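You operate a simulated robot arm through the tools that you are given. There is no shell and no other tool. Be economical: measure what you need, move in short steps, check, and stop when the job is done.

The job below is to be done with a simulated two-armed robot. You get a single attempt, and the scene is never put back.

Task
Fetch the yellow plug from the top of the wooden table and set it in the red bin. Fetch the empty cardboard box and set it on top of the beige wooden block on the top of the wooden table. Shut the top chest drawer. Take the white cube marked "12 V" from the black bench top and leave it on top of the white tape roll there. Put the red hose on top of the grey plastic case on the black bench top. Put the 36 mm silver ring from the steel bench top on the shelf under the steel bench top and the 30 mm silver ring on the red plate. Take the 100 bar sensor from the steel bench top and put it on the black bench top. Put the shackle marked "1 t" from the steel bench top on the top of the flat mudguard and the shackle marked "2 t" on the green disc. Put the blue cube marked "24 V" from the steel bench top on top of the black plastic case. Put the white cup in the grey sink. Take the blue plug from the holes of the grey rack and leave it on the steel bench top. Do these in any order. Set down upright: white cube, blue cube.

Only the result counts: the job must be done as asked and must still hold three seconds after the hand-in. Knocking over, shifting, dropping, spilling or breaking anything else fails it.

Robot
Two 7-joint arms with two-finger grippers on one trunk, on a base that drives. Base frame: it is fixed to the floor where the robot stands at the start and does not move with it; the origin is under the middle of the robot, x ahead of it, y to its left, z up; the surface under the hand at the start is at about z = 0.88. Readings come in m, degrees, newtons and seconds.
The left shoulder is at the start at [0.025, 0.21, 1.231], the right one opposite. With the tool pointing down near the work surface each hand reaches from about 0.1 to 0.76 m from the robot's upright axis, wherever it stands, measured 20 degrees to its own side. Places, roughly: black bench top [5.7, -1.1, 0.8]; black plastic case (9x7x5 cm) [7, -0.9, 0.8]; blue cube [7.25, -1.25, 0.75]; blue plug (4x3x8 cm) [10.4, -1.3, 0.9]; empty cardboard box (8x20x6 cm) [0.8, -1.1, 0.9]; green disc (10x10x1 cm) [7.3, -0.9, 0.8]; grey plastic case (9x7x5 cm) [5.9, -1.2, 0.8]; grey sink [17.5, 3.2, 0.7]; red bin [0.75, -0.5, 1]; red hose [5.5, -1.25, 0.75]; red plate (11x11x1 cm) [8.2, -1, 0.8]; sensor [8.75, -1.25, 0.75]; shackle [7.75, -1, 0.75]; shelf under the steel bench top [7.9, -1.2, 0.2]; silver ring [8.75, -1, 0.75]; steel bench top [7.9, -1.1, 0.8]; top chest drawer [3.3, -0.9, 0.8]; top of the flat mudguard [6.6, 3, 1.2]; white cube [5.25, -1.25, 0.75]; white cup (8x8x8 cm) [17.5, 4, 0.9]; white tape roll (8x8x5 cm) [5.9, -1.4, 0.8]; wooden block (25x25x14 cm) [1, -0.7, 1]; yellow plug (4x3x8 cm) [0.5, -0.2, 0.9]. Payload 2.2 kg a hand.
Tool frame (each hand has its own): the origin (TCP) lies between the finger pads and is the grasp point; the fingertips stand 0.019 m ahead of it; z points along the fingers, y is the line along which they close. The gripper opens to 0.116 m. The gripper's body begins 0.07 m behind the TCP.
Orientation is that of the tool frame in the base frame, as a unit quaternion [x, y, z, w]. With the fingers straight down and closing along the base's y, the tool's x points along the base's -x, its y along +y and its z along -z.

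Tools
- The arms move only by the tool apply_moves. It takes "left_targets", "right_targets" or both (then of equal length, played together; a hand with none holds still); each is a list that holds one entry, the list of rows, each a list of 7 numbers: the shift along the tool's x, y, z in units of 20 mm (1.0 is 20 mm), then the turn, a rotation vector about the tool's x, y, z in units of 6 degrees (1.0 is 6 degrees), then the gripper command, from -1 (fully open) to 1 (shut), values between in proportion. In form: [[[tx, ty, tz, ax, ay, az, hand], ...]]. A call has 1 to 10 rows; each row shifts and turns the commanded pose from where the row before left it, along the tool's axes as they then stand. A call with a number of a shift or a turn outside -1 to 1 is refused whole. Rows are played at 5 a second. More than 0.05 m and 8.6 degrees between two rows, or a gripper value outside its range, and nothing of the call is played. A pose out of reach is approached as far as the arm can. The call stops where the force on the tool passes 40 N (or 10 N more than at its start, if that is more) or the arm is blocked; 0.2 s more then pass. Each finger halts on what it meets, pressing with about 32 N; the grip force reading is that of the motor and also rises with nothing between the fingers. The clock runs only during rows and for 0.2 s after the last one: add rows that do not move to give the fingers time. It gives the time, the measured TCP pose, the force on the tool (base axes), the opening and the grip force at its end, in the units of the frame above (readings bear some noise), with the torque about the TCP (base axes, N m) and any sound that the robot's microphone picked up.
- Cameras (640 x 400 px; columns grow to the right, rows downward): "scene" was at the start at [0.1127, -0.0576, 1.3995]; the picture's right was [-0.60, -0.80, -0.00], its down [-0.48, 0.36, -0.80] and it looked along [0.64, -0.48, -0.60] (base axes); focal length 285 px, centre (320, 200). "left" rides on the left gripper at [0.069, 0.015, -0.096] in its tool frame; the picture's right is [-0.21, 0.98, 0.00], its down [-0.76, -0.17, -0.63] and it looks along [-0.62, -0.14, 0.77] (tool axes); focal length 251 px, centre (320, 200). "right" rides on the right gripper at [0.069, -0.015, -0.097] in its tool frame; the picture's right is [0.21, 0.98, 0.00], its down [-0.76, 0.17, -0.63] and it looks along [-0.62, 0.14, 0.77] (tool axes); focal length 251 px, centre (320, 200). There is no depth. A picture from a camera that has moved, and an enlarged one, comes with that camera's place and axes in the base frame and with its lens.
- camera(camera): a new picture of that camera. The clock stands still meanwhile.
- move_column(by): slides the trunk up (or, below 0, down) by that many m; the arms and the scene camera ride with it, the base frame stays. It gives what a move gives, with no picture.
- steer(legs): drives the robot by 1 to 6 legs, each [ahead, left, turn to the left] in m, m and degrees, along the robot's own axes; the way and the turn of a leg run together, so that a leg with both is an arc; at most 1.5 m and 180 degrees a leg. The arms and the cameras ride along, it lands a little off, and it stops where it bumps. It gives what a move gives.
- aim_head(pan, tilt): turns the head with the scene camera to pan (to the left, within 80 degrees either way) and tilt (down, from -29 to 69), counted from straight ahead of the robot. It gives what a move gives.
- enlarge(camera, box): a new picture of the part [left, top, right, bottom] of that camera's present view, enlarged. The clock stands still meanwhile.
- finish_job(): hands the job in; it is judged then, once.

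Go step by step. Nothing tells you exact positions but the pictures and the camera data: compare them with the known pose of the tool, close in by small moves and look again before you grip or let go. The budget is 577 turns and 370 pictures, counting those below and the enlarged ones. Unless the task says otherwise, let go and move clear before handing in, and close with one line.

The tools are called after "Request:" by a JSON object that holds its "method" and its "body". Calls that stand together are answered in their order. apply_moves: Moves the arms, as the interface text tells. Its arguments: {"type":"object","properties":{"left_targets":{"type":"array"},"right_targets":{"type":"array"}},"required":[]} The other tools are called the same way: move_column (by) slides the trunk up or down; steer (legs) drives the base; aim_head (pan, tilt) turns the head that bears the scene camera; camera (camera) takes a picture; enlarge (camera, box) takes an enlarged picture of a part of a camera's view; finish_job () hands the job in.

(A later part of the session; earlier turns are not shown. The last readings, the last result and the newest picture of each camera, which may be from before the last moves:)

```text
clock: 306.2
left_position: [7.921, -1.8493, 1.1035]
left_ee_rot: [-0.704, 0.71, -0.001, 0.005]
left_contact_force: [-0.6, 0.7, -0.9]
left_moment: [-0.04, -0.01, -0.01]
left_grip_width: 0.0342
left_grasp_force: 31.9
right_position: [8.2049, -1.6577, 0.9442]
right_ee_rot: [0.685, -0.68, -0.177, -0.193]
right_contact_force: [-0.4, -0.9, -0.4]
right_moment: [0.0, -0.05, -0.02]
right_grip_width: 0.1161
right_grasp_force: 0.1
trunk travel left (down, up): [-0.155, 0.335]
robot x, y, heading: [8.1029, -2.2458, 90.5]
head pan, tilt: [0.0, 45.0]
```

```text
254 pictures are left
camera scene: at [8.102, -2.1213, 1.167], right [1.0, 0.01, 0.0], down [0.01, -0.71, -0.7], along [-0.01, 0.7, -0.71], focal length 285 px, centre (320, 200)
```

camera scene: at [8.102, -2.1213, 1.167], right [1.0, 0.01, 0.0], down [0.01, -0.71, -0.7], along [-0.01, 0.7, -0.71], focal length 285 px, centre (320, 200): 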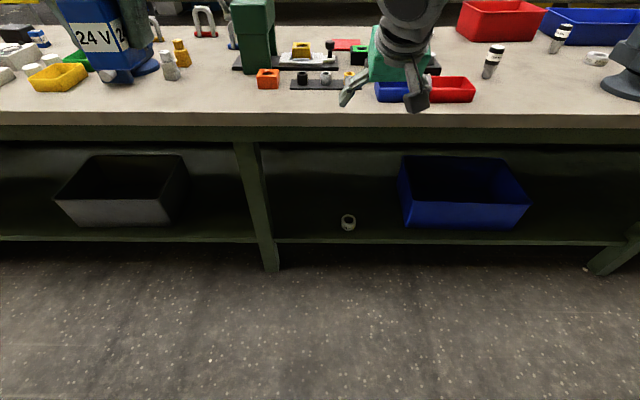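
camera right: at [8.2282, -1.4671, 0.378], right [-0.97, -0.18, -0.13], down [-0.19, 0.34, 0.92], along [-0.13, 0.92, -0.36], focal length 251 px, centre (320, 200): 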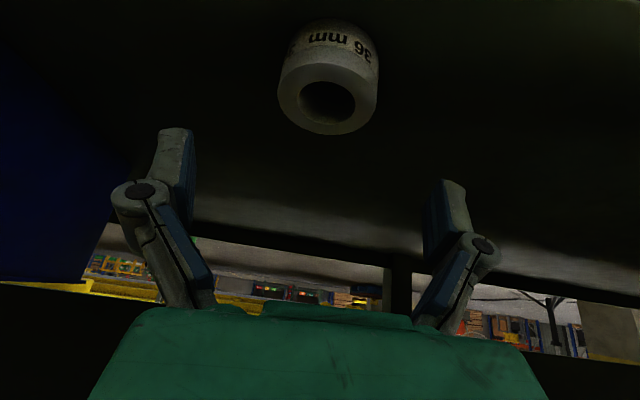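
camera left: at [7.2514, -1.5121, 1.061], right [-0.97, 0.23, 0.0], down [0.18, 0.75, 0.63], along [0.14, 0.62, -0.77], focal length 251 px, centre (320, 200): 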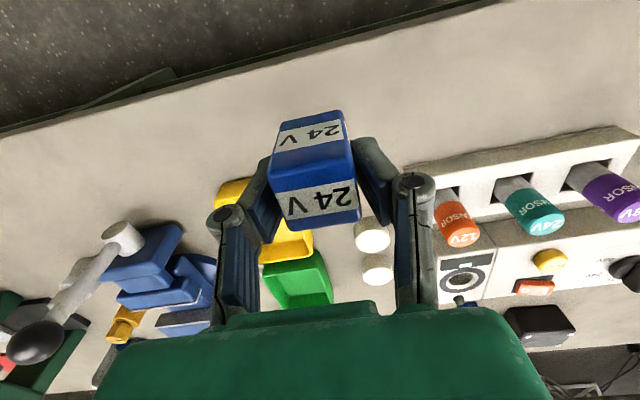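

The ring is placed. Next I look towards the right end for the rack, the 30 mm ring and a way round to the aisle.

Request:
{"method": "steer", "body": {"legs": [[0, -1.2, 0]]}}

Request:
{"method": "aim_head", "body": {"pan": -35, "tilt": 22}}

Request:
{"method": "camera", "body": {"camera": "scene"}}

Request:
{"method": "aim_head", "body": {"pan": 5, "tilt": 30}}

Request:
{"method": "camera", "body": {"camera": "scene"}}

```text
clock: 312.3
left_position: [9.1203, -1.8423, 1.1026]
left_ee_rot: [-0.699, 0.715, -0.003, 0.007]
left_contact_force: [-0.1, 0.2, -0.2]
left_moment: [-0.01, -0.04, 0.0]
left_grip_width: 0.0336
left_grasp_force: 31.7
right_position: [9.4093, -1.6581, 0.9458]
right_ee_rot: [-0.679, 0.686, 0.174, 0.196]
right_contact_force: [-0.4, -0.1, 0.7]
right_moment: [0.01, 0.0, 0.02]
right_grip_width: 0.116
right_grasp_force: 0.0
trunk travel left (down, up): [-0.155, 0.335]
robot x, y, heading: [9.2997, -2.2404, 89.9]
head pan, tilt: [0.0, 45.0]
```

```text
clock: 313.3
left_position: [9.1219, -1.8452, 1.1015]
left_ee_rot: [-0.699, 0.715, -0.004, 0.003]
left_contact_force: [-0.7, -0.5, -1.4]
left_moment: [0.0, 0.0, 0.0]
left_grip_width: 0.0339
left_grasp_force: 32.0
right_position: [9.4107, -1.6595, 0.9456]
right_ee_rot: [-0.679, 0.686, 0.175, 0.195]
right_contact_force: [0.9, 0.5, 0.4]
right_moment: [0.01, 0.0, 0.02]
right_grip_width: 0.116
right_grasp_force: 0.0
trunk travel left (down, up): [-0.155, 0.335]
robot x, y, heading: [9.3028, -2.2402, 89.6]
head pan, tilt: [-35.0, 22.0]
```

```text
253 pictures are left
camera scene: at [9.3524, -2.1238, 1.2026], right [0.82, -0.58, 0.0], down [-0.22, -0.31, -0.93], along [0.54, 0.76, -0.38], focal length 285 px, centre (320, 200)
```

scene: 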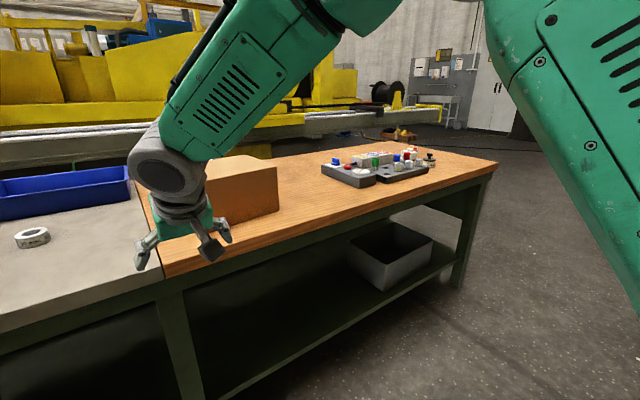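

```text
clock: 314.4
left_position: [9.1235, -1.8453, 1.1012]
left_ee_rot: [-0.699, 0.715, -0.004, 0.002]
left_contact_force: [0.5, 0.2, -1.0]
left_moment: [-0.02, 0.0, 0.02]
left_grip_width: 0.0343
left_grasp_force: 32.1
right_position: [9.4108, -1.6584, 0.9462]
right_ee_rot: [-0.679, 0.686, 0.175, 0.195]
right_contact_force: [0.4, -0.2, -0.2]
right_moment: [0.02, -0.01, 0.01]
right_grip_width: 0.1164
right_grasp_force: 0.0
trunk travel left (down, up): [-0.155, 0.335]
robot x, y, heading: [9.3033, -2.2455, 89.8]
head pan, tilt: [5.0, 30.0]
```

```text
252 pictures are left
camera scene: at [9.2924, -2.1095, 1.1897], right [1.0, 0.08, 0.0], down [0.04, -0.5, -0.86], along [-0.07, 0.86, -0.5], focal length 285 px, centre (320, 200)
```

scene: 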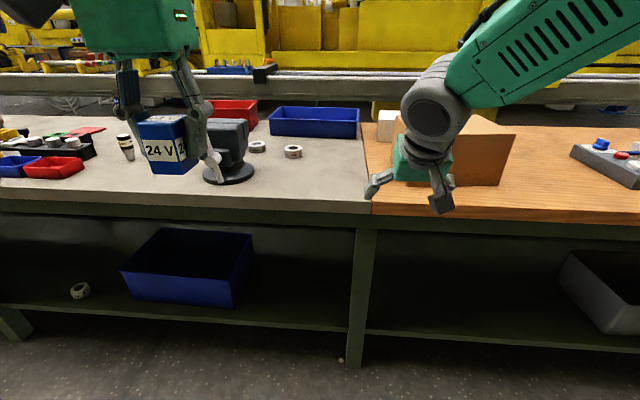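

Request:
{"method": "enlarge", "body": {"camera": "scene", "box": [230, 120, 330, 180]}}

Request:
{"method": "steer", "body": {"legs": [[0, -0.9, 0]]}}

Request:
{"method": "aim_head", "body": {"pan": 0, "tilt": 35}}

Request:
{"method": "camera", "body": {"camera": "scene"}}

```text
6.40 times, centred on (280, 150) of scene
camera zoom: at [9.2924, -2.1095, 1.1897], right [1.0, 0.08, 0.0], down [0.04, -0.5, -0.86], along [-0.07, 0.86, -0.5], focal length 1827 px, centre (576, 520)
```

zoom: 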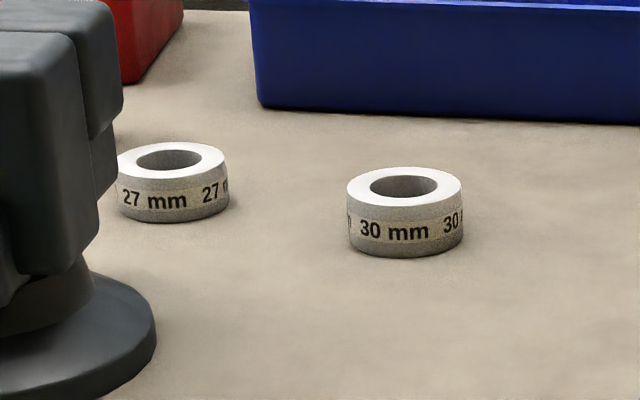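

```text
clock: 319.1
left_position: [10.0125, -1.8515, 1.1012]
left_ee_rot: [-0.697, 0.717, -0.005, 0.004]
left_contact_force: [0.0, 1.1, -0.5]
left_moment: [0.04, 0.02, -0.01]
left_grip_width: 0.034
left_grasp_force: 32.2
right_position: [10.3, -1.6674, 0.9467]
right_ee_rot: [-0.677, 0.688, 0.173, 0.197]
right_contact_force: [0.0, -0.6, 0.2]
right_moment: [0.0, 0.0, 0.0]
right_grip_width: 0.1158
right_grasp_force: 0.2
trunk travel left (down, up): [-0.155, 0.335]
robot x, y, heading: [10.1889, -2.2479, 89.5]
head pan, tilt: [5.0, 30.0]
```

```text
clock: 319.7
left_position: [10.0111, -1.8531, 1.0999]
left_ee_rot: [-0.698, 0.716, -0.006, 0.002]
left_contact_force: [-0.3, -0.1, -0.3]
left_moment: [0.01, 0.01, -0.03]
left_grip_width: 0.034
left_grasp_force: 32.3
right_position: [10.2998, -1.6692, 0.9476]
right_ee_rot: [-0.677, 0.687, 0.176, 0.197]
right_contact_force: [-0.8, -0.1, -0.2]
right_moment: [0.05, 0.0, -0.03]
right_grip_width: 0.1158
right_grasp_force: 0.0
trunk travel left (down, up): [-0.155, 0.335]
robot x, y, heading: [10.1875, -2.2504, 89.4]
head pan, tilt: [0.0, 35.0]
```

```text
250 pictures are left
camera scene: at [10.1859, -2.1189, 1.182], right [1.0, -0.01, 0.0], down [0.0, -0.58, -0.82], along [0.01, 0.82, -0.58], focal length 285 px, centre (320, 200)
```

scene: 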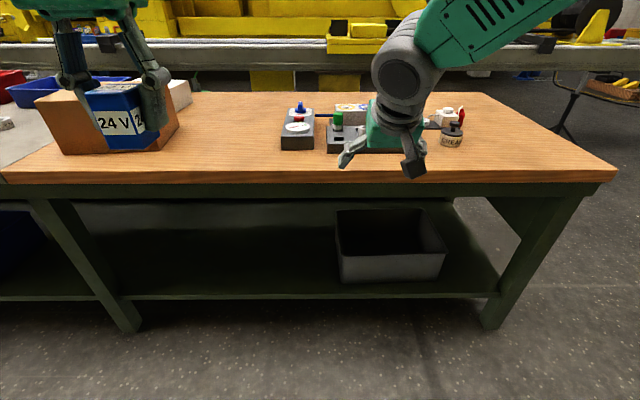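

30 mm ring found at about (9.13, -1.20). First the blue plug: I untilt and lift the right hand out of view and look at the rack.

Request:
{"method": "apply_moves", "body": {"right_targets": [[[0.5, -1, -0.8, 0, 1, 0, -1], [0.5, -1, -0.8, 0, 1, 0, -1], [0.5, -1, -0.8, 0, 1, 0, -1], [0.5, -1, -0.8, 0, 1, 0, -1], [0.5, -1, -0.8, 0, 1, 0, -1], [0.5, -1, -0.8, 0, 0, 0, -1], [0, -1, 0, 0, 0, 0, -1], [0, -1, 0, 0, 0, 0, -1]]]}}

Request:
{"method": "steer", "body": {"legs": [[0.3, 0, 0]]}}

Request:
{"method": "camera", "body": {"camera": "scene"}}

Request:
{"method": "enlarge", "body": {"camera": "scene", "box": [250, 90, 490, 240]}}

```text
clock: 321.5
left_position: [10.0182, -1.8536, 1.1007]
left_ee_rot: [-0.698, 0.716, -0.004, 0.001]
left_contact_force: [0.2, -0.2, -0.5]
left_moment: [0.01, -0.01, -0.01]
left_grip_width: 0.034
left_grasp_force: 31.9
right_position: [10.461, -1.7572, 1.0276]
right_ee_rot: [-0.7, 0.714, -0.004, 0.011]
right_contact_force: [0.2, -0.4, 0.0]
right_moment: [-0.01, 0.02, 0.0]
right_grip_width: 0.1159
right_grasp_force: 0.0
trunk travel left (down, up): [-0.155, 0.335]
robot x, y, heading: [10.1872, -2.247, 89.3]
head pan, tilt: [0.0, 35.0]
```

```text
clock: 323.6
left_position: [10.0189, -1.5597, 1.0999]
left_ee_rot: [-0.698, 0.716, -0.005, 0.001]
left_contact_force: [0.4, 0.4, -0.5]
left_moment: [-0.02, 0.02, -0.01]
left_grip_width: 0.034
left_grasp_force: 31.7
right_position: [10.4644, -1.4615, 1.0269]
right_ee_rot: [-0.7, 0.714, -0.004, 0.011]
right_contact_force: [0.2, -0.1, -1.0]
right_moment: [-0.02, -0.01, 0.01]
right_grip_width: 0.116
right_grasp_force: 0.0
trunk travel left (down, up): [-0.155, 0.335]
robot x, y, heading: [10.1937, -1.9563, 89.7]
head pan, tilt: [0.0, 35.0]
```

```text
249 pictures are left
camera scene: at [10.1929, -1.825, 1.1819], right [1.0, -0.01, 0.0], down [-0.01, -0.58, -0.82], along [0.01, 0.82, -0.58], focal length 285 px, centre (320, 200)
```

scene: 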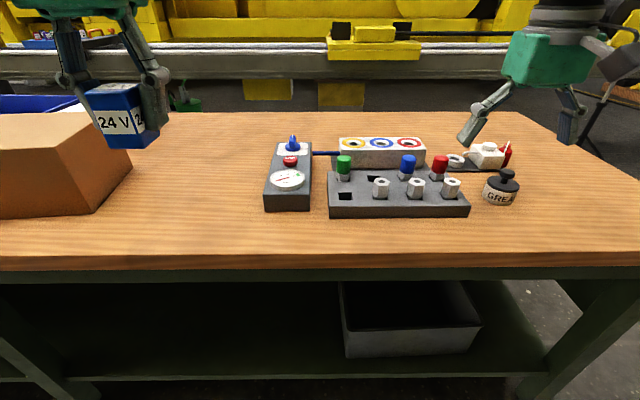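

```text
2.67 times, centred on (370, 165) of scene
camera zoom: at [10.1929, -1.825, 1.1819], right [1.0, -0.01, 0.0], down [-0.01, -0.58, -0.82], along [0.01, 0.82, -0.58], focal length 761 px, centre (187, 293)
```

zoom: 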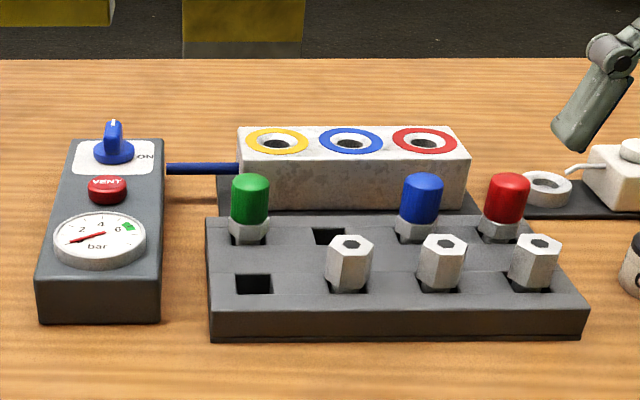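

The blue plug stands in the rack's back row. I bring the right hand above with the fingers part open (the red plug is close by).

Request:
{"method": "apply_moves", "body": {"right_targets": [[[-0.6, 0.45, -0.2, 0, 0.15, 0, -0.3], [-0.6, 0.45, -0.2, 0, 0, 0, -0.3], [-0.6, 0.45, -0.2, 0, 0, 0, -0.3], [-0.6, 0.45, -0.2, 0, 0, 0, -0.3], [-0.6, 0.45, 0, 0, 0, 0, -0.3], [-0.6, 0.45, 0, 0, 0, 0, -0.3], [-0.6, 0.45, 0, 0, 0, 0, -0.3], [-0.6, 0.45, 0, 0, 0, 0, -0.3], [-0.6, 0.45, 0, 0, 0, 0, -0.3], [0, 0, 0, 0, 0, 0, -0.3]]]}}

Request:
{"method": "camera", "body": {"camera": "right"}}

Request:
{"method": "camera", "body": {"camera": "scene"}}

```text
clock: 325.8
left_position: [10.0174, -1.5617, 1.0974]
left_ee_rot: [-0.698, 0.716, -0.007, -0.001]
left_contact_force: [-0.2, 0.2, -0.7]
left_moment: [-0.01, 0.0, 0.03]
left_grip_width: 0.0341
left_grasp_force: 32.4
right_position: [10.3832, -1.3549, 1.0439]
right_ee_rot: [-0.7, 0.714, -0.009, 0.007]
right_contact_force: [0.6, -0.6, -1.0]
right_moment: [0.0, 0.0, -0.01]
right_grip_width: 0.0752
right_grasp_force: 0.0
trunk travel left (down, up): [-0.155, 0.335]
robot x, y, heading: [10.1946, -1.9576, 89.5]
head pan, tilt: [0.0, 35.0]
```

```text
247 pictures are left
camera right: at [10.3963, -1.4239, 1.1404], right [-0.98, -0.19, -0.02], down [-0.16, 0.76, 0.63], along [-0.11, 0.62, -0.78], focal length 251 px, centre (320, 200)
```

right: 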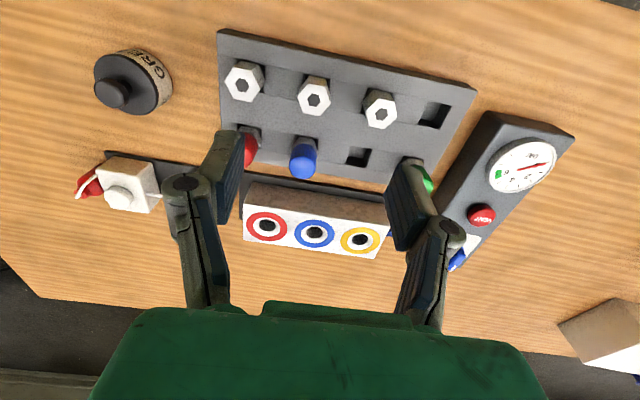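

```text
246 pictures are left
camera scene: at [10.1924, -1.8252, 1.182], right [1.0, -0.01, 0.0], down [-0.01, -0.58, -0.82], along [0.01, 0.82, -0.58], focal length 285 px, centre (320, 200)
```

scene: 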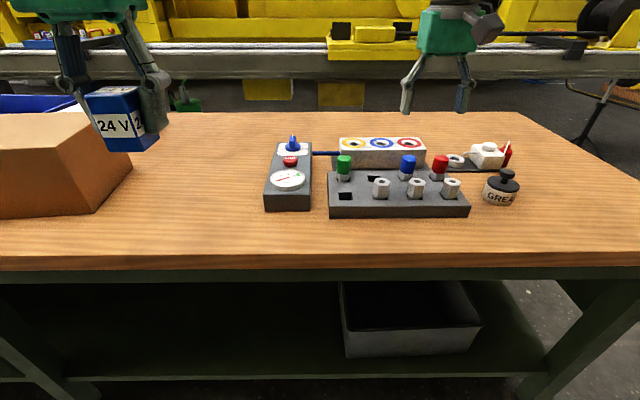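

Plug top is near (10.39, -1.267, 0.895), spacing to the red one ≈65 mm. I narrow the fingers to 55 mm and centre over it.

Request:
{"method": "apply_moves", "body": {"right_targets": [[[-0.88, -0.07, 0.4, 0, 0, 0, 0.05], [-0.88, -0.07, 0.4, 0, 0, 0, 0.05], [-0.88, -0.07, 0.4, 0, 0, 0, 0.05], [-0.88, -0.07, 0.4, 0, 0, 0, 0.05], [-0.88, -0.07, 0.4, 0, 0, 0, 0.05], [0, 0, 0, 0, 0, 0, 0.05], [0, 0, 0, 0, 0, 0, 0.05]]]}}

Request:
{"method": "camera", "body": {"camera": "right"}}

```text
clock: 327.4
left_position: [10.0185, -1.5608, 1.0966]
left_ee_rot: [-0.698, 0.716, -0.008, -0.002]
left_contact_force: [0.1, -0.3, -0.5]
left_moment: [0.0, -0.01, 0.03]
left_grip_width: 0.034
left_grasp_force: 32.0
right_position: [10.3951, -1.2692, 1.0006]
right_ee_rot: [-0.699, 0.715, -0.011, 0.005]
right_contact_force: [0.0, 0.2, 0.6]
right_moment: [-0.03, 0.02, -0.01]
right_grip_width: 0.0551
right_grasp_force: 0.0
right hand out of reach, approached as far as the arm can: row 5
trunk travel left (down, up): [-0.155, 0.335]
robot x, y, heading: [10.1957, -1.9583, 89.7]
head pan, tilt: [0.0, 35.0]
```

```text
245 pictures are left
camera right: at [10.4074, -1.3372, 1.0974], right [-0.98, -0.19, -0.02], down [-0.16, 0.76, 0.62], along [-0.11, 0.62, -0.78], focal length 251 px, centre (320, 200)
```

right: 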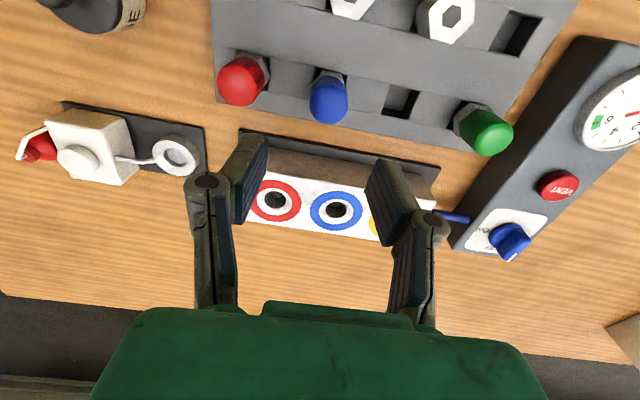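

Aligned. I descend over the cap and grip.

Request:
{"method": "apply_moves", "body": {"right_targets": [[[0, 0.1, 0.7, 0, 0, 0, 0.05], [0, 0, 0.7, 0, 0, 0, 0.05], [0, 0, 0.7, 0, 0, 0, 0.05], [0, 0, 0.7, 0, 0, 0, 0.05], [0, 0, 0.7, 0, 0, 0, 0.05], [0, 0, 0, 0, 0, 0, 0.05], [0, 0, 0, 0, 0, 0, 0.05]]]}}

Request:
{"method": "camera", "body": {"camera": "right"}}

Request:
{"method": "enlarge", "body": {"camera": "scene", "box": [320, 90, 500, 220]}}

```text
clock: 329.0
left_position: [10.0184, -1.5614, 1.0973]
left_ee_rot: [-0.698, 0.716, -0.008, -0.001]
left_contact_force: [-0.1, 0.1, -1.1]
left_moment: [0.01, 0.0, 0.0]
left_grip_width: 0.034
left_grasp_force: 32.1
right_position: [10.3945, -1.2711, 0.9306]
right_ee_rot: [-0.7, 0.714, -0.009, 0.007]
right_contact_force: [0.5, 1.0, 0.5]
right_moment: [0.02, 0.02, 0.01]
right_grip_width: 0.0551
right_grasp_force: 0.1
trunk travel left (down, up): [-0.155, 0.335]
robot x, y, heading: [10.1929, -1.964, 89.6]
head pan, tilt: [0.0, 35.0]
```

```text
244 pictures are left
camera right: at [10.4075, -1.3401, 1.0267], right [-0.98, -0.19, -0.02], down [-0.16, 0.76, 0.63], along [-0.11, 0.62, -0.78], focal length 251 px, centre (320, 200)
```

right: 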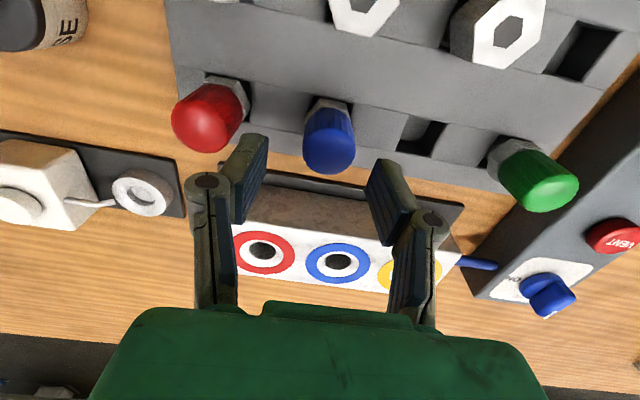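

```text
3.08 times, centred on (410, 155) of scene
camera zoom: at [10.1926, -1.8242, 1.1818], right [1.0, -0.01, 0.0], down [-0.01, -0.58, -0.82], along [0.01, 0.82, -0.58], focal length 878 px, centre (43, 338)
```

zoom: 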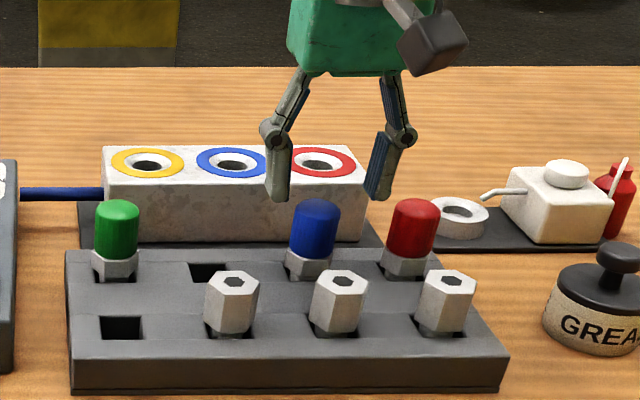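

Request:
{"method": "apply_moves", "body": {"right_targets": [[[0, 0.22, 0.6, 0, 0, 0, 0.05], [0, 0, 0.6, 0, 0, 0, 0.05], [0, 0, 0.6, 0, 0, 0, 0.05], [0, 0, 0.6, 0, 0, 0, 0.05], [0, 0, 0, 0, 0, 0, 0.05]]]}}

Request:
{"method": "camera", "body": {"camera": "right"}}

Request:
{"method": "enlarge", "body": {"camera": "scene", "box": [320, 90, 500, 220]}}

```text
clock: 330.2
left_position: [10.0189, -1.5622, 1.0971]
left_ee_rot: [-0.697, 0.717, -0.008, -0.002]
left_contact_force: [-0.6, -0.7, 0.1]
left_moment: [-0.03, -0.03, -0.03]
left_grip_width: 0.0342
left_grasp_force: 32.4
right_position: [10.3906, -1.2703, 0.8826]
right_ee_rot: [-0.7, 0.714, -0.009, 0.006]
right_contact_force: [-0.4, -0.4, -0.2]
right_moment: [0.01, 0.01, 0.02]
right_grip_width: 0.0548
right_grasp_force: 0.1
trunk travel left (down, up): [-0.155, 0.335]
robot x, y, heading: [10.1904, -1.9565, 89.5]
head pan, tilt: [0.0, 35.0]
```

```text
242 pictures are left
camera right: at [10.4037, -1.3402, 0.979], right [-0.98, -0.19, -0.02], down [-0.16, 0.76, 0.63], along [-0.11, 0.62, -0.78], focal length 251 px, centre (320, 200)
```

right: 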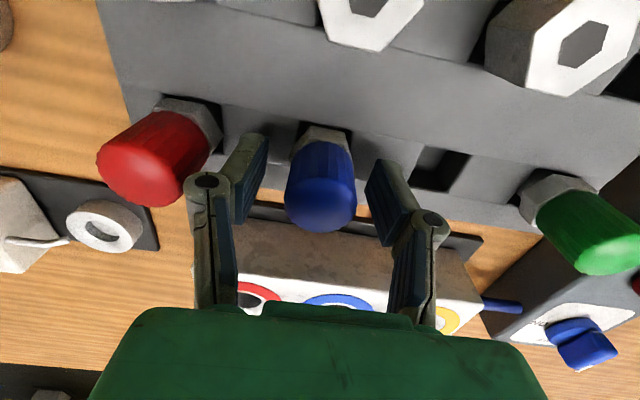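

```text
3.08 times, centred on (410, 155) of scene
camera zoom: at [10.1925, -1.8244, 1.1819], right [1.0, -0.01, 0.0], down [-0.01, -0.58, -0.82], along [0.01, 0.82, -0.58], focal length 878 px, centre (43, 338)
```

zoom: 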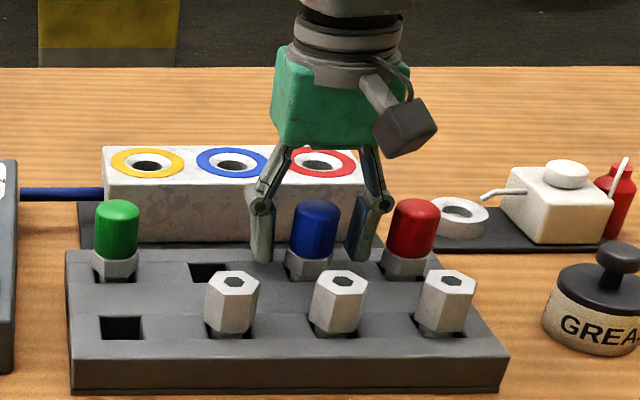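

Fingers straddle the blue cap. I grip and pull straight up.

Request:
{"method": "apply_moves", "body": {"right_targets": [[[0, 0, 0, 0, 0, 0, 0.4], [0, 0, 0, 0, 0, 0, 1], [0, 0, 0, 0, 0, 0, 1], [0, 0, -0.4, 0, 0, 0, 1], [0, 0, -0.8, 0, 0, 0, 1], [0, 0, -0.8, 0, 0, 0, 1], [0, 0, -0.8, 0, 0, 0, 1], [0, 0, -0.8, 0, 0, 0, 1], [0, 0, -0.8, 0, 0, 0, 1], [0, 0, -0.8, 0, 0, 0, 1]]]}}

Request:
{"method": "camera", "body": {"camera": "right"}}

Request:
{"method": "camera", "body": {"camera": "scene"}}

```text
clock: 332.4
left_position: [10.0184, -1.5621, 1.0986]
left_ee_rot: [-0.698, 0.716, -0.008, -0.002]
left_contact_force: [0.4, 0.3, -0.4]
left_moment: [-0.02, 0.0, 0.0]
left_grip_width: 0.0341
left_grasp_force: 32.4
right_position: [10.3891, -1.2696, 0.9854]
right_ee_rot: [-0.7, 0.714, -0.01, 0.006]
right_contact_force: [0.1, -0.1, -3.1]
right_moment: [0.0, 0.02, 0.0]
right_grip_width: 0.0345
right_grasp_force: 32.1
trunk travel left (down, up): [-0.155, 0.335]
robot x, y, heading: [10.1935, -1.9545, 89.3]
head pan, tilt: [0.0, 35.0]
```

```text
240 pictures are left
camera right: at [10.4023, -1.3381, 1.0825], right [-0.98, -0.19, -0.02], down [-0.16, 0.76, 0.63], along [-0.11, 0.62, -0.78], focal length 251 px, centre (320, 200)
```

right: 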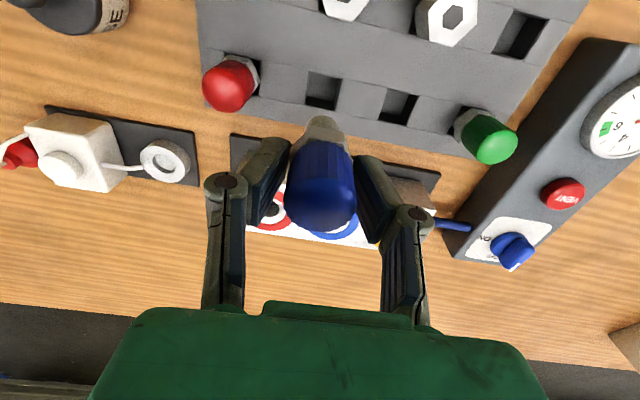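

```text
239 pictures are left
camera scene: at [10.1926, -1.824, 1.1818], right [1.0, -0.01, 0.0], down [-0.01, -0.58, -0.82], along [0.01, 0.82, -0.58], focal length 285 px, centre (320, 200)
```

scene: 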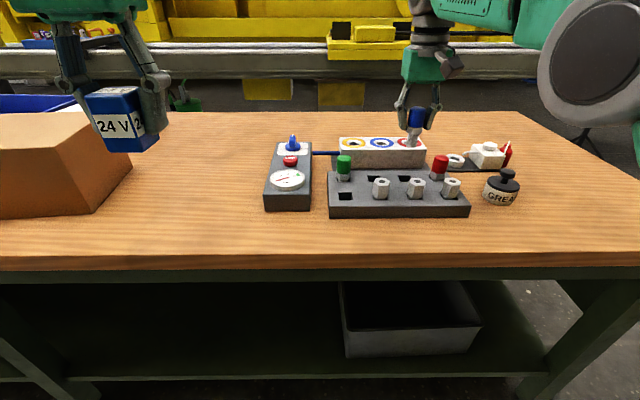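

Plug is out. I raise it a bit, back off and strafe to the steel bench's right end.

Request:
{"method": "apply_moves", "body": {"right_targets": [[[0, 0, -1, 0, 0, 0, 1], [0, 0, -1, 0, 0, 0, 1], [0.5, 0, 0, 0, 0, 0, 1], [1, 0, 0, 0, 0, 0, 1], [1, 0, 0, 0, 0, 0, 1], [1, 0, 0, 0, 0, 0, 1], [1, 0, 0, 0, 0, 0, 1]]]}}

Request:
{"method": "steer", "body": {"legs": [[-0.3, 0, 0], [0, 1.08, 0], [0.3, 0, 0]]}}

Request:
{"method": "camera", "body": {"camera": "scene"}}

Request:
{"method": "camera", "body": {"camera": "right"}}

```text
clock: 334.0
left_position: [10.018, -1.5619, 1.0977]
left_ee_rot: [-0.698, 0.716, -0.007, -0.002]
left_contact_force: [-0.2, -0.3, -0.5]
left_moment: [0.04, 0.01, 0.0]
left_grip_width: 0.0338
left_grasp_force: 32.2
right_position: [10.3843, -1.3683, 1.0268]
right_ee_rot: [-0.7, 0.714, -0.009, 0.007]
right_contact_force: [0.0, -1.1, -0.7]
right_moment: [0.03, 0.0, 0.01]
right_grip_width: 0.0346
right_grasp_force: 31.7
right hand out of reach, approached as far as the arm can: row 2
trunk travel left (down, up): [-0.155, 0.335]
robot x, y, heading: [10.1905, -1.9582, 89.6]
head pan, tilt: [0.0, 35.0]
```

```text
clock: 342.9
left_position: [8.9335, -1.5447, 1.0985]
left_ee_rot: [-0.695, 0.719, -0.007, -0.002]
left_contact_force: [0.5, 0.0, -1.1]
left_moment: [0.01, 0.01, 0.03]
left_grip_width: 0.034
left_grasp_force: 32.2
right_position: [9.3008, -1.3542, 1.0257]
right_ee_rot: [-0.696, 0.718, -0.009, 0.005]
right_contact_force: [0.1, 0.1, -2.5]
right_moment: [0.0, 0.03, -0.01]
right_grip_width: 0.0348
right_grasp_force: 32.1
trunk travel left (down, up): [-0.155, 0.335]
robot x, y, heading: [9.1033, -1.942, 89.0]
head pan, tilt: [0.0, 35.0]
```

```text
238 pictures are left
camera scene: at [9.1055, -1.8099, 1.1818], right [1.0, -0.02, 0.0], down [-0.01, -0.58, -0.82], along [0.01, 0.82, -0.58], focal length 285 px, centre (320, 200)
```

scene: 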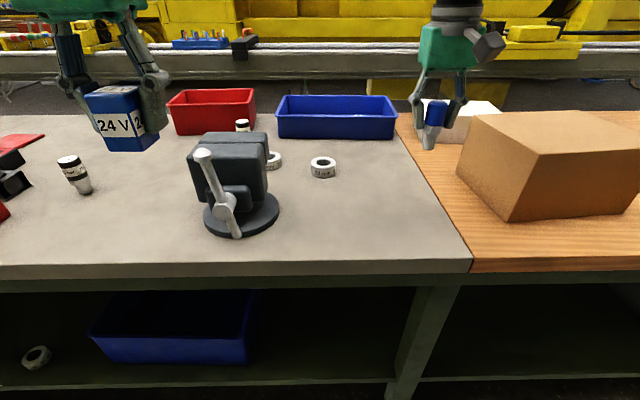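

```text
237 pictures are left
camera right: at [9.314, -1.4226, 1.122], right [-0.98, -0.19, -0.02], down [-0.16, 0.76, 0.63], along [-0.1, 0.62, -0.78], focal length 251 px, centre (320, 200)
```

right: 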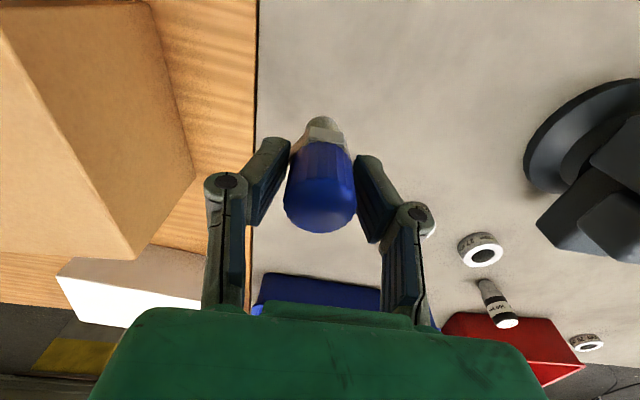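

The boundary to the wood top is at x≈9.376. I set the plug down at about (9.265, -1.41) on the steel top.

Request:
{"method": "apply_moves", "body": {"right_targets": [[[0.9, 0.6, 0, 0, 0, 0, 1], [0.9, 0.6, 0, 0, 0, 0, 1], [0.9, 0.6, 0.5, 0, 0, 0, 1], [0, 0, 0.9, 0, 0, 0, 1], [0, 0, 0.9, 0, 0, 0, 1], [0, 0, 0.9, 0, 0, 0, 1], [0, 0, 0.9, 0, 0, 0, 1], [0, 0, 0.9, 0, 0, 0, 1], [0, 0, 0, 0, 0, 0, 1]]]}}

Request:
{"method": "apply_moves", "body": {"right_targets": [[[0, 0, 0.2, 0, 0, 0, 1], [0, 0, 0.2, 0, 0, 0, 1], [0, 0, 0.2, 0, 0, 0, 1], [0, 0, 0.2, 0, 0, 0, 1], [0, 0, 0, 0, 0, 0, 1]]]}}

Request:
{"method": "camera", "body": {"camera": "right"}}

Request:
{"method": "enlarge", "body": {"camera": "scene", "box": [300, 100, 500, 280]}}

```text
clock: 344.9
left_position: [8.9313, -1.5484, 1.0953]
left_ee_rot: [-0.695, 0.719, -0.009, -0.004]
left_contact_force: [0.2, -0.1, 0.4]
left_moment: [0.01, 0.0, 0.01]
left_grip_width: 0.034
left_grasp_force: 32.1
right_position: [9.2645, -1.4107, 0.9272]
right_ee_rot: [-0.697, 0.717, -0.009, 0.007]
right_contact_force: [0.0, 1.2, -1.9]
right_moment: [0.04, 0.0, 0.02]
right_grip_width: 0.0347
right_grasp_force: 32.0
trunk travel left (down, up): [-0.155, 0.335]
robot x, y, heading: [9.1009, -1.9431, 89.0]
head pan, tilt: [0.0, 35.0]
```

```text
clock: 346.1
left_position: [8.9319, -1.5482, 1.096]
left_ee_rot: [-0.695, 0.719, -0.01, -0.003]
left_contact_force: [-0.5, -0.5, -1.2]
left_moment: [-0.03, 0.02, -0.01]
left_grip_width: 0.0341
left_grasp_force: 32.4
right_position: [9.2642, -1.4105, 0.9121]
right_ee_rot: [-0.697, 0.717, -0.009, 0.007]
right_contact_force: [0.6, 0.1, -1.4]
right_moment: [0.03, 0.04, 0.02]
right_grip_width: 0.0346
right_grasp_force: 31.5
trunk travel left (down, up): [-0.155, 0.335]
robot x, y, heading: [9.1031, -1.9403, 89.0]
head pan, tilt: [0.0, 35.0]
```

```text
236 pictures are left
camera right: at [9.2769, -1.4795, 1.0075], right [-0.98, -0.19, -0.02], down [-0.16, 0.76, 0.63], along [-0.1, 0.62, -0.78], focal length 251 px, centre (320, 200)
```

right: 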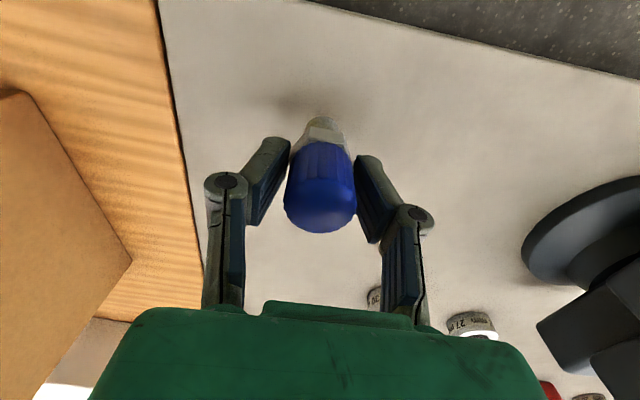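

```text
2.22 times, centred on (400, 190) of scene
camera zoom: at [9.1033, -1.8106, 1.1819], right [1.0, -0.02, 0.0], down [-0.01, -0.58, -0.82], along [0.01, 0.82, -0.58], focal length 634 px, centre (142, 222)
```

zoom: 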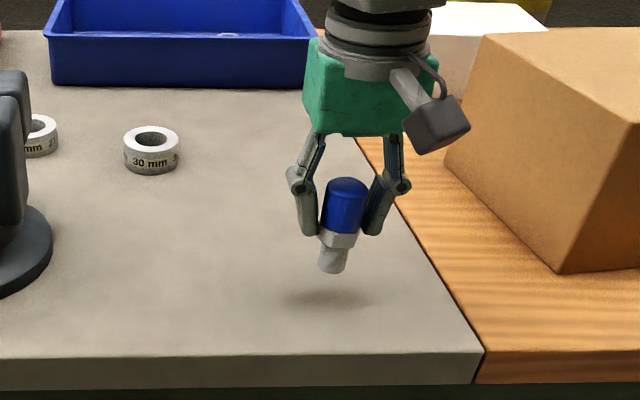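

Request:
{"method": "apply_moves", "body": {"right_targets": [[[0, 0, 0.5, 0, 0, 0, 1], [0, 0, 0.5, 0, 0, 0, 1], [0, 0, 0.3, 0, 0, 0, 1], [0, 0, 0.2, 0, 0, 0, 1], [0, 0, 0, 0, 0, 0, 1]]]}}

Request:
{"method": "enlarge", "body": {"camera": "scene", "box": [350, 140, 470, 240]}}

```text
clock: 347.2
left_position: [8.9316, -1.5478, 1.0969]
left_ee_rot: [-0.695, 0.719, -0.01, -0.004]
left_contact_force: [-0.3, 0.3, -0.8]
left_moment: [0.04, 0.01, 0.0]
left_grip_width: 0.0339
left_grasp_force: 32.0
right_position: [9.2655, -1.4104, 0.8799]
right_ee_rot: [-0.696, 0.718, -0.008, 0.008]
right_contact_force: [-0.2, 1.4, -1.3]
right_moment: [-0.01, 0.0, 0.01]
right_grip_width: 0.0347
right_grasp_force: 32.4
trunk travel left (down, up): [-0.155, 0.335]
robot x, y, heading: [9.1009, -1.9434, 89.0]
head pan, tilt: [0.0, 35.0]
```

```text
4.00 times, centred on (410, 190) of scene
camera zoom: at [9.1034, -1.8105, 1.1819], right [1.0, -0.02, 0.0], down [-0.01, -0.58, -0.82], along [0.01, 0.82, -0.58], focal length 1142 px, centre (-40, 240)
```

zoom: 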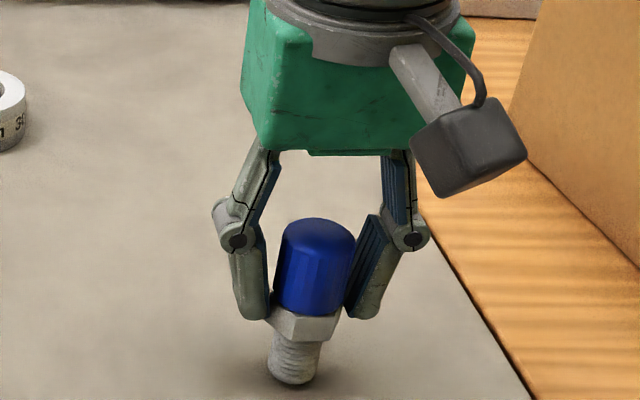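

Request:
{"method": "apply_moves", "body": {"right_targets": [[[0, 0, 0.12, 0, 0, 0, 1], [0, 0, 0.12, 0, 0, 0, 1], [0, 0, 0.12, 0, 0, 0, 1], [0, 0, 0, 0, 0, 0, 1]]]}}

```text
clock: 348.2
left_position: [8.9306, -1.5503, 1.0989]
left_ee_rot: [-0.694, 0.72, -0.007, -0.001]
left_contact_force: [0.5, -0.9, -0.4]
left_moment: [-0.02, 0.0, 0.02]
left_grip_width: 0.0341
left_grasp_force: 31.8
right_position: [9.2641, -1.4106, 0.8769]
right_ee_rot: [-0.696, 0.718, -0.007, 0.009]
right_contact_force: [1.7, -0.2, 24.7]
right_moment: [-0.21, 0.02, -0.01]
right_grip_width: 0.0346
right_grasp_force: 32.0
trunk travel left (down, up): [-0.155, 0.335]
robot x, y, heading: [9.102, -1.9408, 89.0]
head pan, tilt: [0.0, 35.0]
```

Contact. I ease off 1–2 mm, release and rise.

Request:
{"method": "apply_moves", "body": {"right_targets": [[[0, 0, -0.12, 0, 0, 0, 1], [0, 0, 0, 0, 0, 0, 0.3], [0, 0, 0, 0, 0, 0, 0.1], [0, 0, 0, 0, 0, 0, -0.3], [0, 0, -0.5, 0, 0, 0, -0.5], [0, 0, -1, 0, 0, 0, -0.7], [0, 0, -1, 0, 0, 0, -0.7], [0, 0, -1, 0, 0, 0, -1], [0, 0, -1, 0, 0, 0, -1], [0, 0, -1, 0, 0, 0, -1]]]}}

Request:
{"method": "camera", "body": {"camera": "right"}}

Request:
{"method": "camera", "body": {"camera": "scene"}}

```text
clock: 350.4
left_position: [8.9308, -1.5483, 1.0955]
left_ee_rot: [-0.695, 0.719, -0.008, -0.003]
left_contact_force: [0.2, 0.3, -0.1]
left_moment: [0.0, -0.01, 0.0]
left_grip_width: 0.034
left_grasp_force: 31.9
right_position: [9.2632, -1.411, 0.9853]
right_ee_rot: [-0.696, 0.718, -0.009, 0.007]
right_contact_force: [0.1, 0.0, 1.1]
right_moment: [0.03, 0.01, 0.0]
right_grip_width: 0.1162
right_grasp_force: 0.2
trunk travel left (down, up): [-0.155, 0.335]
robot x, y, heading: [9.1012, -1.9414, 89.0]
head pan, tilt: [0.0, 35.0]
```

```text
233 pictures are left
camera right: at [9.2762, -1.4794, 1.0823], right [-0.98, -0.19, -0.02], down [-0.16, 0.76, 0.63], along [-0.1, 0.62, -0.78], focal length 251 px, centre (320, 200)
```

right: 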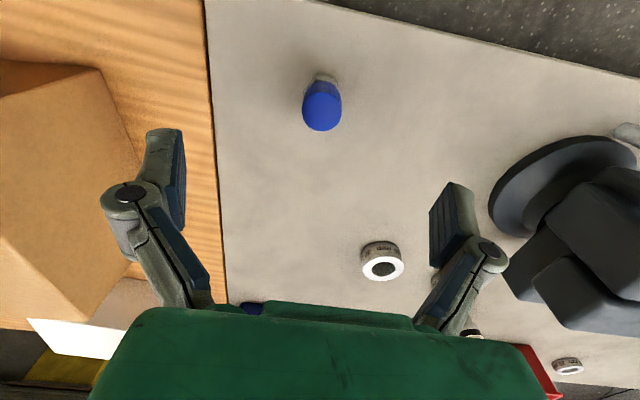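

```text
232 pictures are left
camera scene: at [9.1032, -1.8112, 1.182], right [1.0, -0.02, 0.0], down [-0.01, -0.58, -0.82], along [0.01, 0.82, -0.58], focal length 285 px, centre (320, 200)
```

scene: 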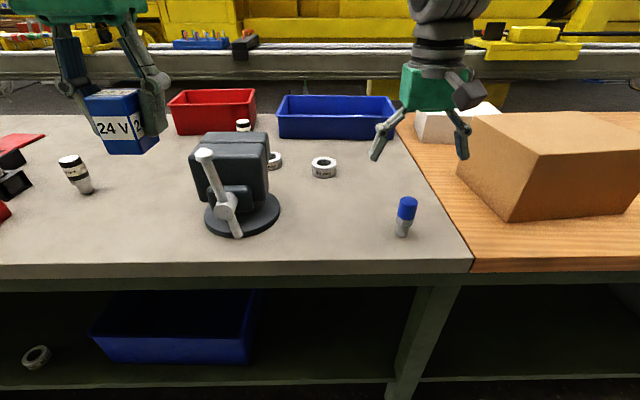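

The plug stands on the steel top. Now the 30 mm ring at about (9.133, -1.203): I move in and centre the right hand over it.

Request:
{"method": "steer", "body": {"legs": [[0.1, 0.12, 0.5]]}}

Request:
{"method": "apply_moves", "body": {"right_targets": [[[-0.8, 0, 0, 0, 0, 0, -0.6], [-0.8, 0, 0, 0, 0, 0, -0.6], [-0.8, 0, 0, 0, 0, 0, -0.6], [-0.8, 0, 0, 0, 0, 0, -0.6], [-0.8, 0, 0, 0, 0, 0, -0.6], [0, 0, 0, 0, 0, 0, -0.6], [0, 0, 0, 0, 0, 0, -0.6]]]}}

Request:
{"method": "camera", "body": {"camera": "right"}}

```text
clock: 351.9
left_position: [8.8181, -1.4457, 1.0965]
left_ee_rot: [-0.697, 0.717, -0.006, -0.006]
left_contact_force: [0.9, 0.3, -1.3]
left_moment: [-0.01, 0.03, -0.04]
left_grip_width: 0.0341
left_grasp_force: 32.0
right_position: [9.1502, -1.3068, 0.9818]
right_ee_rot: [-0.699, 0.715, -0.006, 0.004]
right_contact_force: [0.7, 0.7, 0.9]
right_moment: [-0.02, 0.04, -0.01]
right_grip_width: 0.1159
right_grasp_force: 0.1
trunk travel left (down, up): [-0.155, 0.335]
robot x, y, heading: [8.9851, -1.8391, 89.6]
head pan, tilt: [0.0, 35.0]
```

```text
clock: 353.4
left_position: [8.8183, -1.4482, 1.0933]
left_ee_rot: [-0.696, 0.717, -0.011, -0.009]
left_contact_force: [0.5, 0.8, -0.5]
left_moment: [-0.03, 0.06, 0.0]
left_grip_width: 0.034
left_grasp_force: 32.0
right_position: [9.1525, -1.2271, 0.9849]
right_ee_rot: [-0.698, 0.716, -0.007, 0.005]
right_contact_force: [1.2, -0.9, 0.6]
right_moment: [0.0, 0.07, 0.01]
right_grip_width: 0.0927
right_grasp_force: 0.1
trunk travel left (down, up): [-0.155, 0.335]
robot x, y, heading: [8.9847, -1.8452, 88.8]
head pan, tilt: [0.0, 35.0]
```

```text
231 pictures are left
camera right: at [9.1657, -1.2968, 1.0819], right [-0.98, -0.19, -0.02], down [-0.16, 0.76, 0.63], along [-0.11, 0.62, -0.78], focal length 251 px, centre (320, 200)
```

right: 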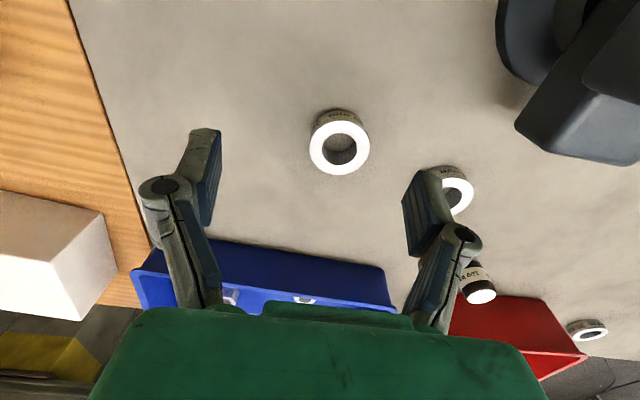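

Request:
{"method": "apply_moves", "body": {"right_targets": [[[-0.6, 0.4, 0, 0, 0, 0, -0.6], [-0.6, 0.4, 0.5, 0, 0, 0, -0.6], [-0.5, 0.3, 0.8, 0, 0, 0, -0.6], [0, 0, 0.8, 0, 0, 0, -0.6], [0, 0, 0.8, 0, 0, 0, -0.6], [0, 0, 0.8, 0, 0, 0, -0.6], [0, 0, 0.8, 0, 0, 0, -0.6], [0, 0, 0, 0, 0, 0, -0.6], [0, 0, 0, 0, 0, 0, -0.6]]]}}

Request:
{"method": "camera", "body": {"camera": "right"}}

```text
clock: 355.4
left_position: [8.7909, -1.4488, 1.0906]
left_ee_rot: [-0.698, 0.716, -0.016, 0.0]
left_contact_force: [-1.2, -1.0, -0.7]
left_moment: [-0.02, -0.05, -0.05]
left_grip_width: 0.034
left_grasp_force: 32.2
right_position: [9.1067, -1.1952, 0.8984]
right_ee_rot: [-0.7, 0.714, -0.013, 0.013]
right_contact_force: [-1.4, -0.2, 0.0]
right_moment: [-0.01, -0.09, 0.01]
right_grip_width: 0.093
right_grasp_force: 0.1
trunk travel left (down, up): [-0.155, 0.335]
robot x, y, heading: [8.9801, -1.8382, 89.8]
head pan, tilt: [0.0, 35.0]
```

```text
230 pictures are left
camera right: at [9.1192, -1.2633, 0.9944], right [-0.98, -0.19, -0.04], down [-0.17, 0.76, 0.63], along [-0.09, 0.62, -0.78], focal length 251 px, centre (320, 200)
```

right: 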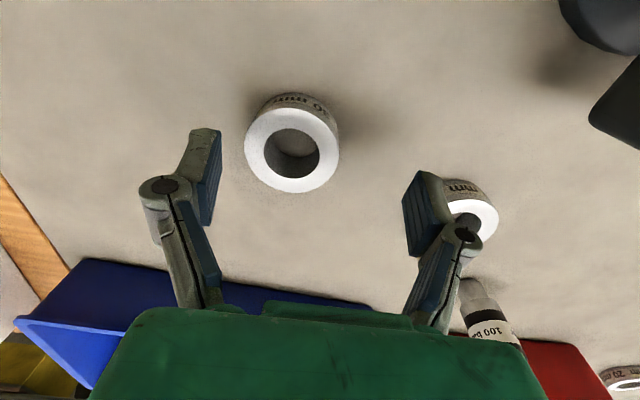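

Request:
{"method": "apply_moves", "body": {"right_targets": [[[0, 0, 0, 0, 0, 0, -0.6], [0, 0, 0, 0, 0, 0, -0.6], [0, 0, 0, 0, 0, 0, -0.6], [0, 0, 0, 0, 0, 0, -0.6], [0, 0, 0, 0, 0, 0, -0.6], [0, 0, 0, 0, 0, 0, -0.6], [0, 0, 0, 0, 0, 0, -0.6]]]}}

Request:
{"method": "apply_moves", "body": {"right_targets": [[[0, 0, 0, 0, 0, 0, -0.6], [0, 0, 0, 0, 0, 0, -0.6], [0, 0, 0, 0, 0, 0, -0.6], [0, 0, 0, 0, 0, 0, -0.6]]]}}

Request:
{"method": "camera", "body": {"camera": "right"}}

```text
clock: 357.1
left_position: [8.7947, -1.4476, 1.0894]
left_ee_rot: [-0.697, 0.717, -0.017, -0.001]
left_contact_force: [-1.2, 0.2, -0.3]
left_moment: [-0.01, -0.06, -0.01]
left_grip_width: 0.0339
left_grasp_force: 31.6
right_position: [9.1108, -1.1937, 0.8975]
right_ee_rot: [-0.699, 0.715, -0.014, 0.012]
right_contact_force: [-0.7, -0.5, 0.0]
right_moment: [0.0, -0.05, -0.01]
right_grip_width: 0.0929
right_grasp_force: 0.0
trunk travel left (down, up): [-0.155, 0.335]
robot x, y, heading: [8.9821, -1.8385, 89.6]
head pan, tilt: [0.0, 35.0]
```

```text
clock: 358.1
left_position: [8.803, -1.4477, 1.0927]
left_ee_rot: [-0.697, 0.717, -0.014, -0.004]
left_contact_force: [0.5, 0.2, -0.3]
left_moment: [-0.02, 0.01, 0.01]
left_grip_width: 0.0341
left_grasp_force: 32.0
right_position: [9.117, -1.1934, 0.8962]
right_ee_rot: [-0.699, 0.715, -0.01, 0.009]
right_contact_force: [0.5, -0.2, -0.4]
right_moment: [0.03, 0.0, 0.02]
right_grip_width: 0.0926
right_grasp_force: 0.0
trunk travel left (down, up): [-0.155, 0.335]
robot x, y, heading: [8.9769, -1.838, 89.6]
head pan, tilt: [0.0, 35.0]
```

```text
229 pictures are left
camera right: at [9.1304, -1.2634, 0.9935], right [-0.98, -0.19, -0.03], down [-0.17, 0.76, 0.63], along [-0.1, 0.62, -0.78], focal length 251 px, centre (320, 200)
```

right: 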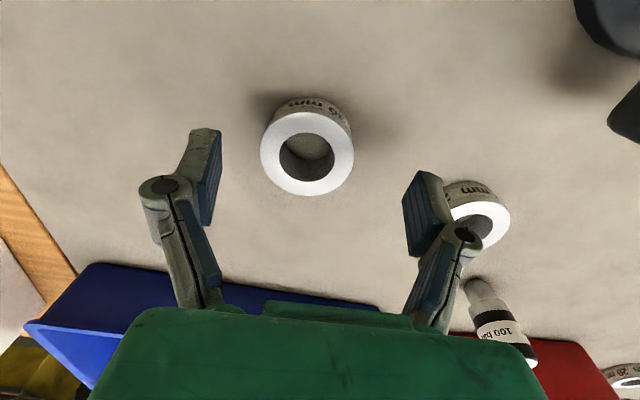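

Request:
{"method": "apply_moves", "body": {"right_targets": [[[-0.15, -0.4, 0.5, 0, 0, 0, -0.6], [0, 0, 0.6, 0, 0, 0, -0.6], [0, 0, 0.6, 0, 0, 0, -0.6], [0, 0, 0.4, 0, 0, 0, -0.6], [0, 0, 0, 0, 0, 0, -0.2], [0, 0, 0, 0, 0, 0, 0.1], [0, 0, 0, 0, 0, 0, 1], [0, 0, 0, 0, 0, 0, 1]]]}}

Request:
{"method": "camera", "body": {"camera": "right"}}

```text
clock: 359.9
left_position: [8.8045, -1.4481, 1.0913]
left_ee_rot: [-0.697, 0.717, -0.014, -0.005]
left_contact_force: [-0.9, 0.4, -0.3]
left_moment: [0.0, 0.0, 0.01]
left_grip_width: 0.034
left_grasp_force: 32.4
right_position: [9.1291, -1.1914, 0.8534]
right_ee_rot: [-0.699, 0.715, -0.01, 0.01]
right_contact_force: [0.6, -1.0, 0.1]
right_moment: [-0.03, 0.11, -0.03]
right_grip_width: 0.0589
right_grasp_force: 31.7
trunk travel left (down, up): [-0.155, 0.335]
robot x, y, heading: [8.9877, -1.8402, 89.7]
head pan, tilt: [0.0, 35.0]
```

```text
228 pictures are left
camera right: at [9.1417, -1.2611, 0.9504], right [-0.98, -0.19, -0.03], down [-0.17, 0.76, 0.63], along [-0.1, 0.62, -0.78], focal length 251 px, centre (320, 200)
```

right: 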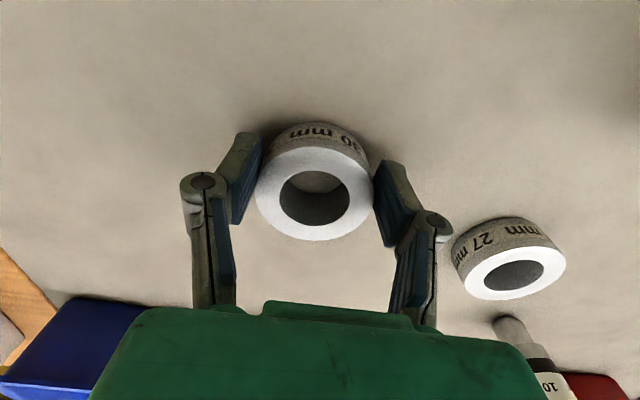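

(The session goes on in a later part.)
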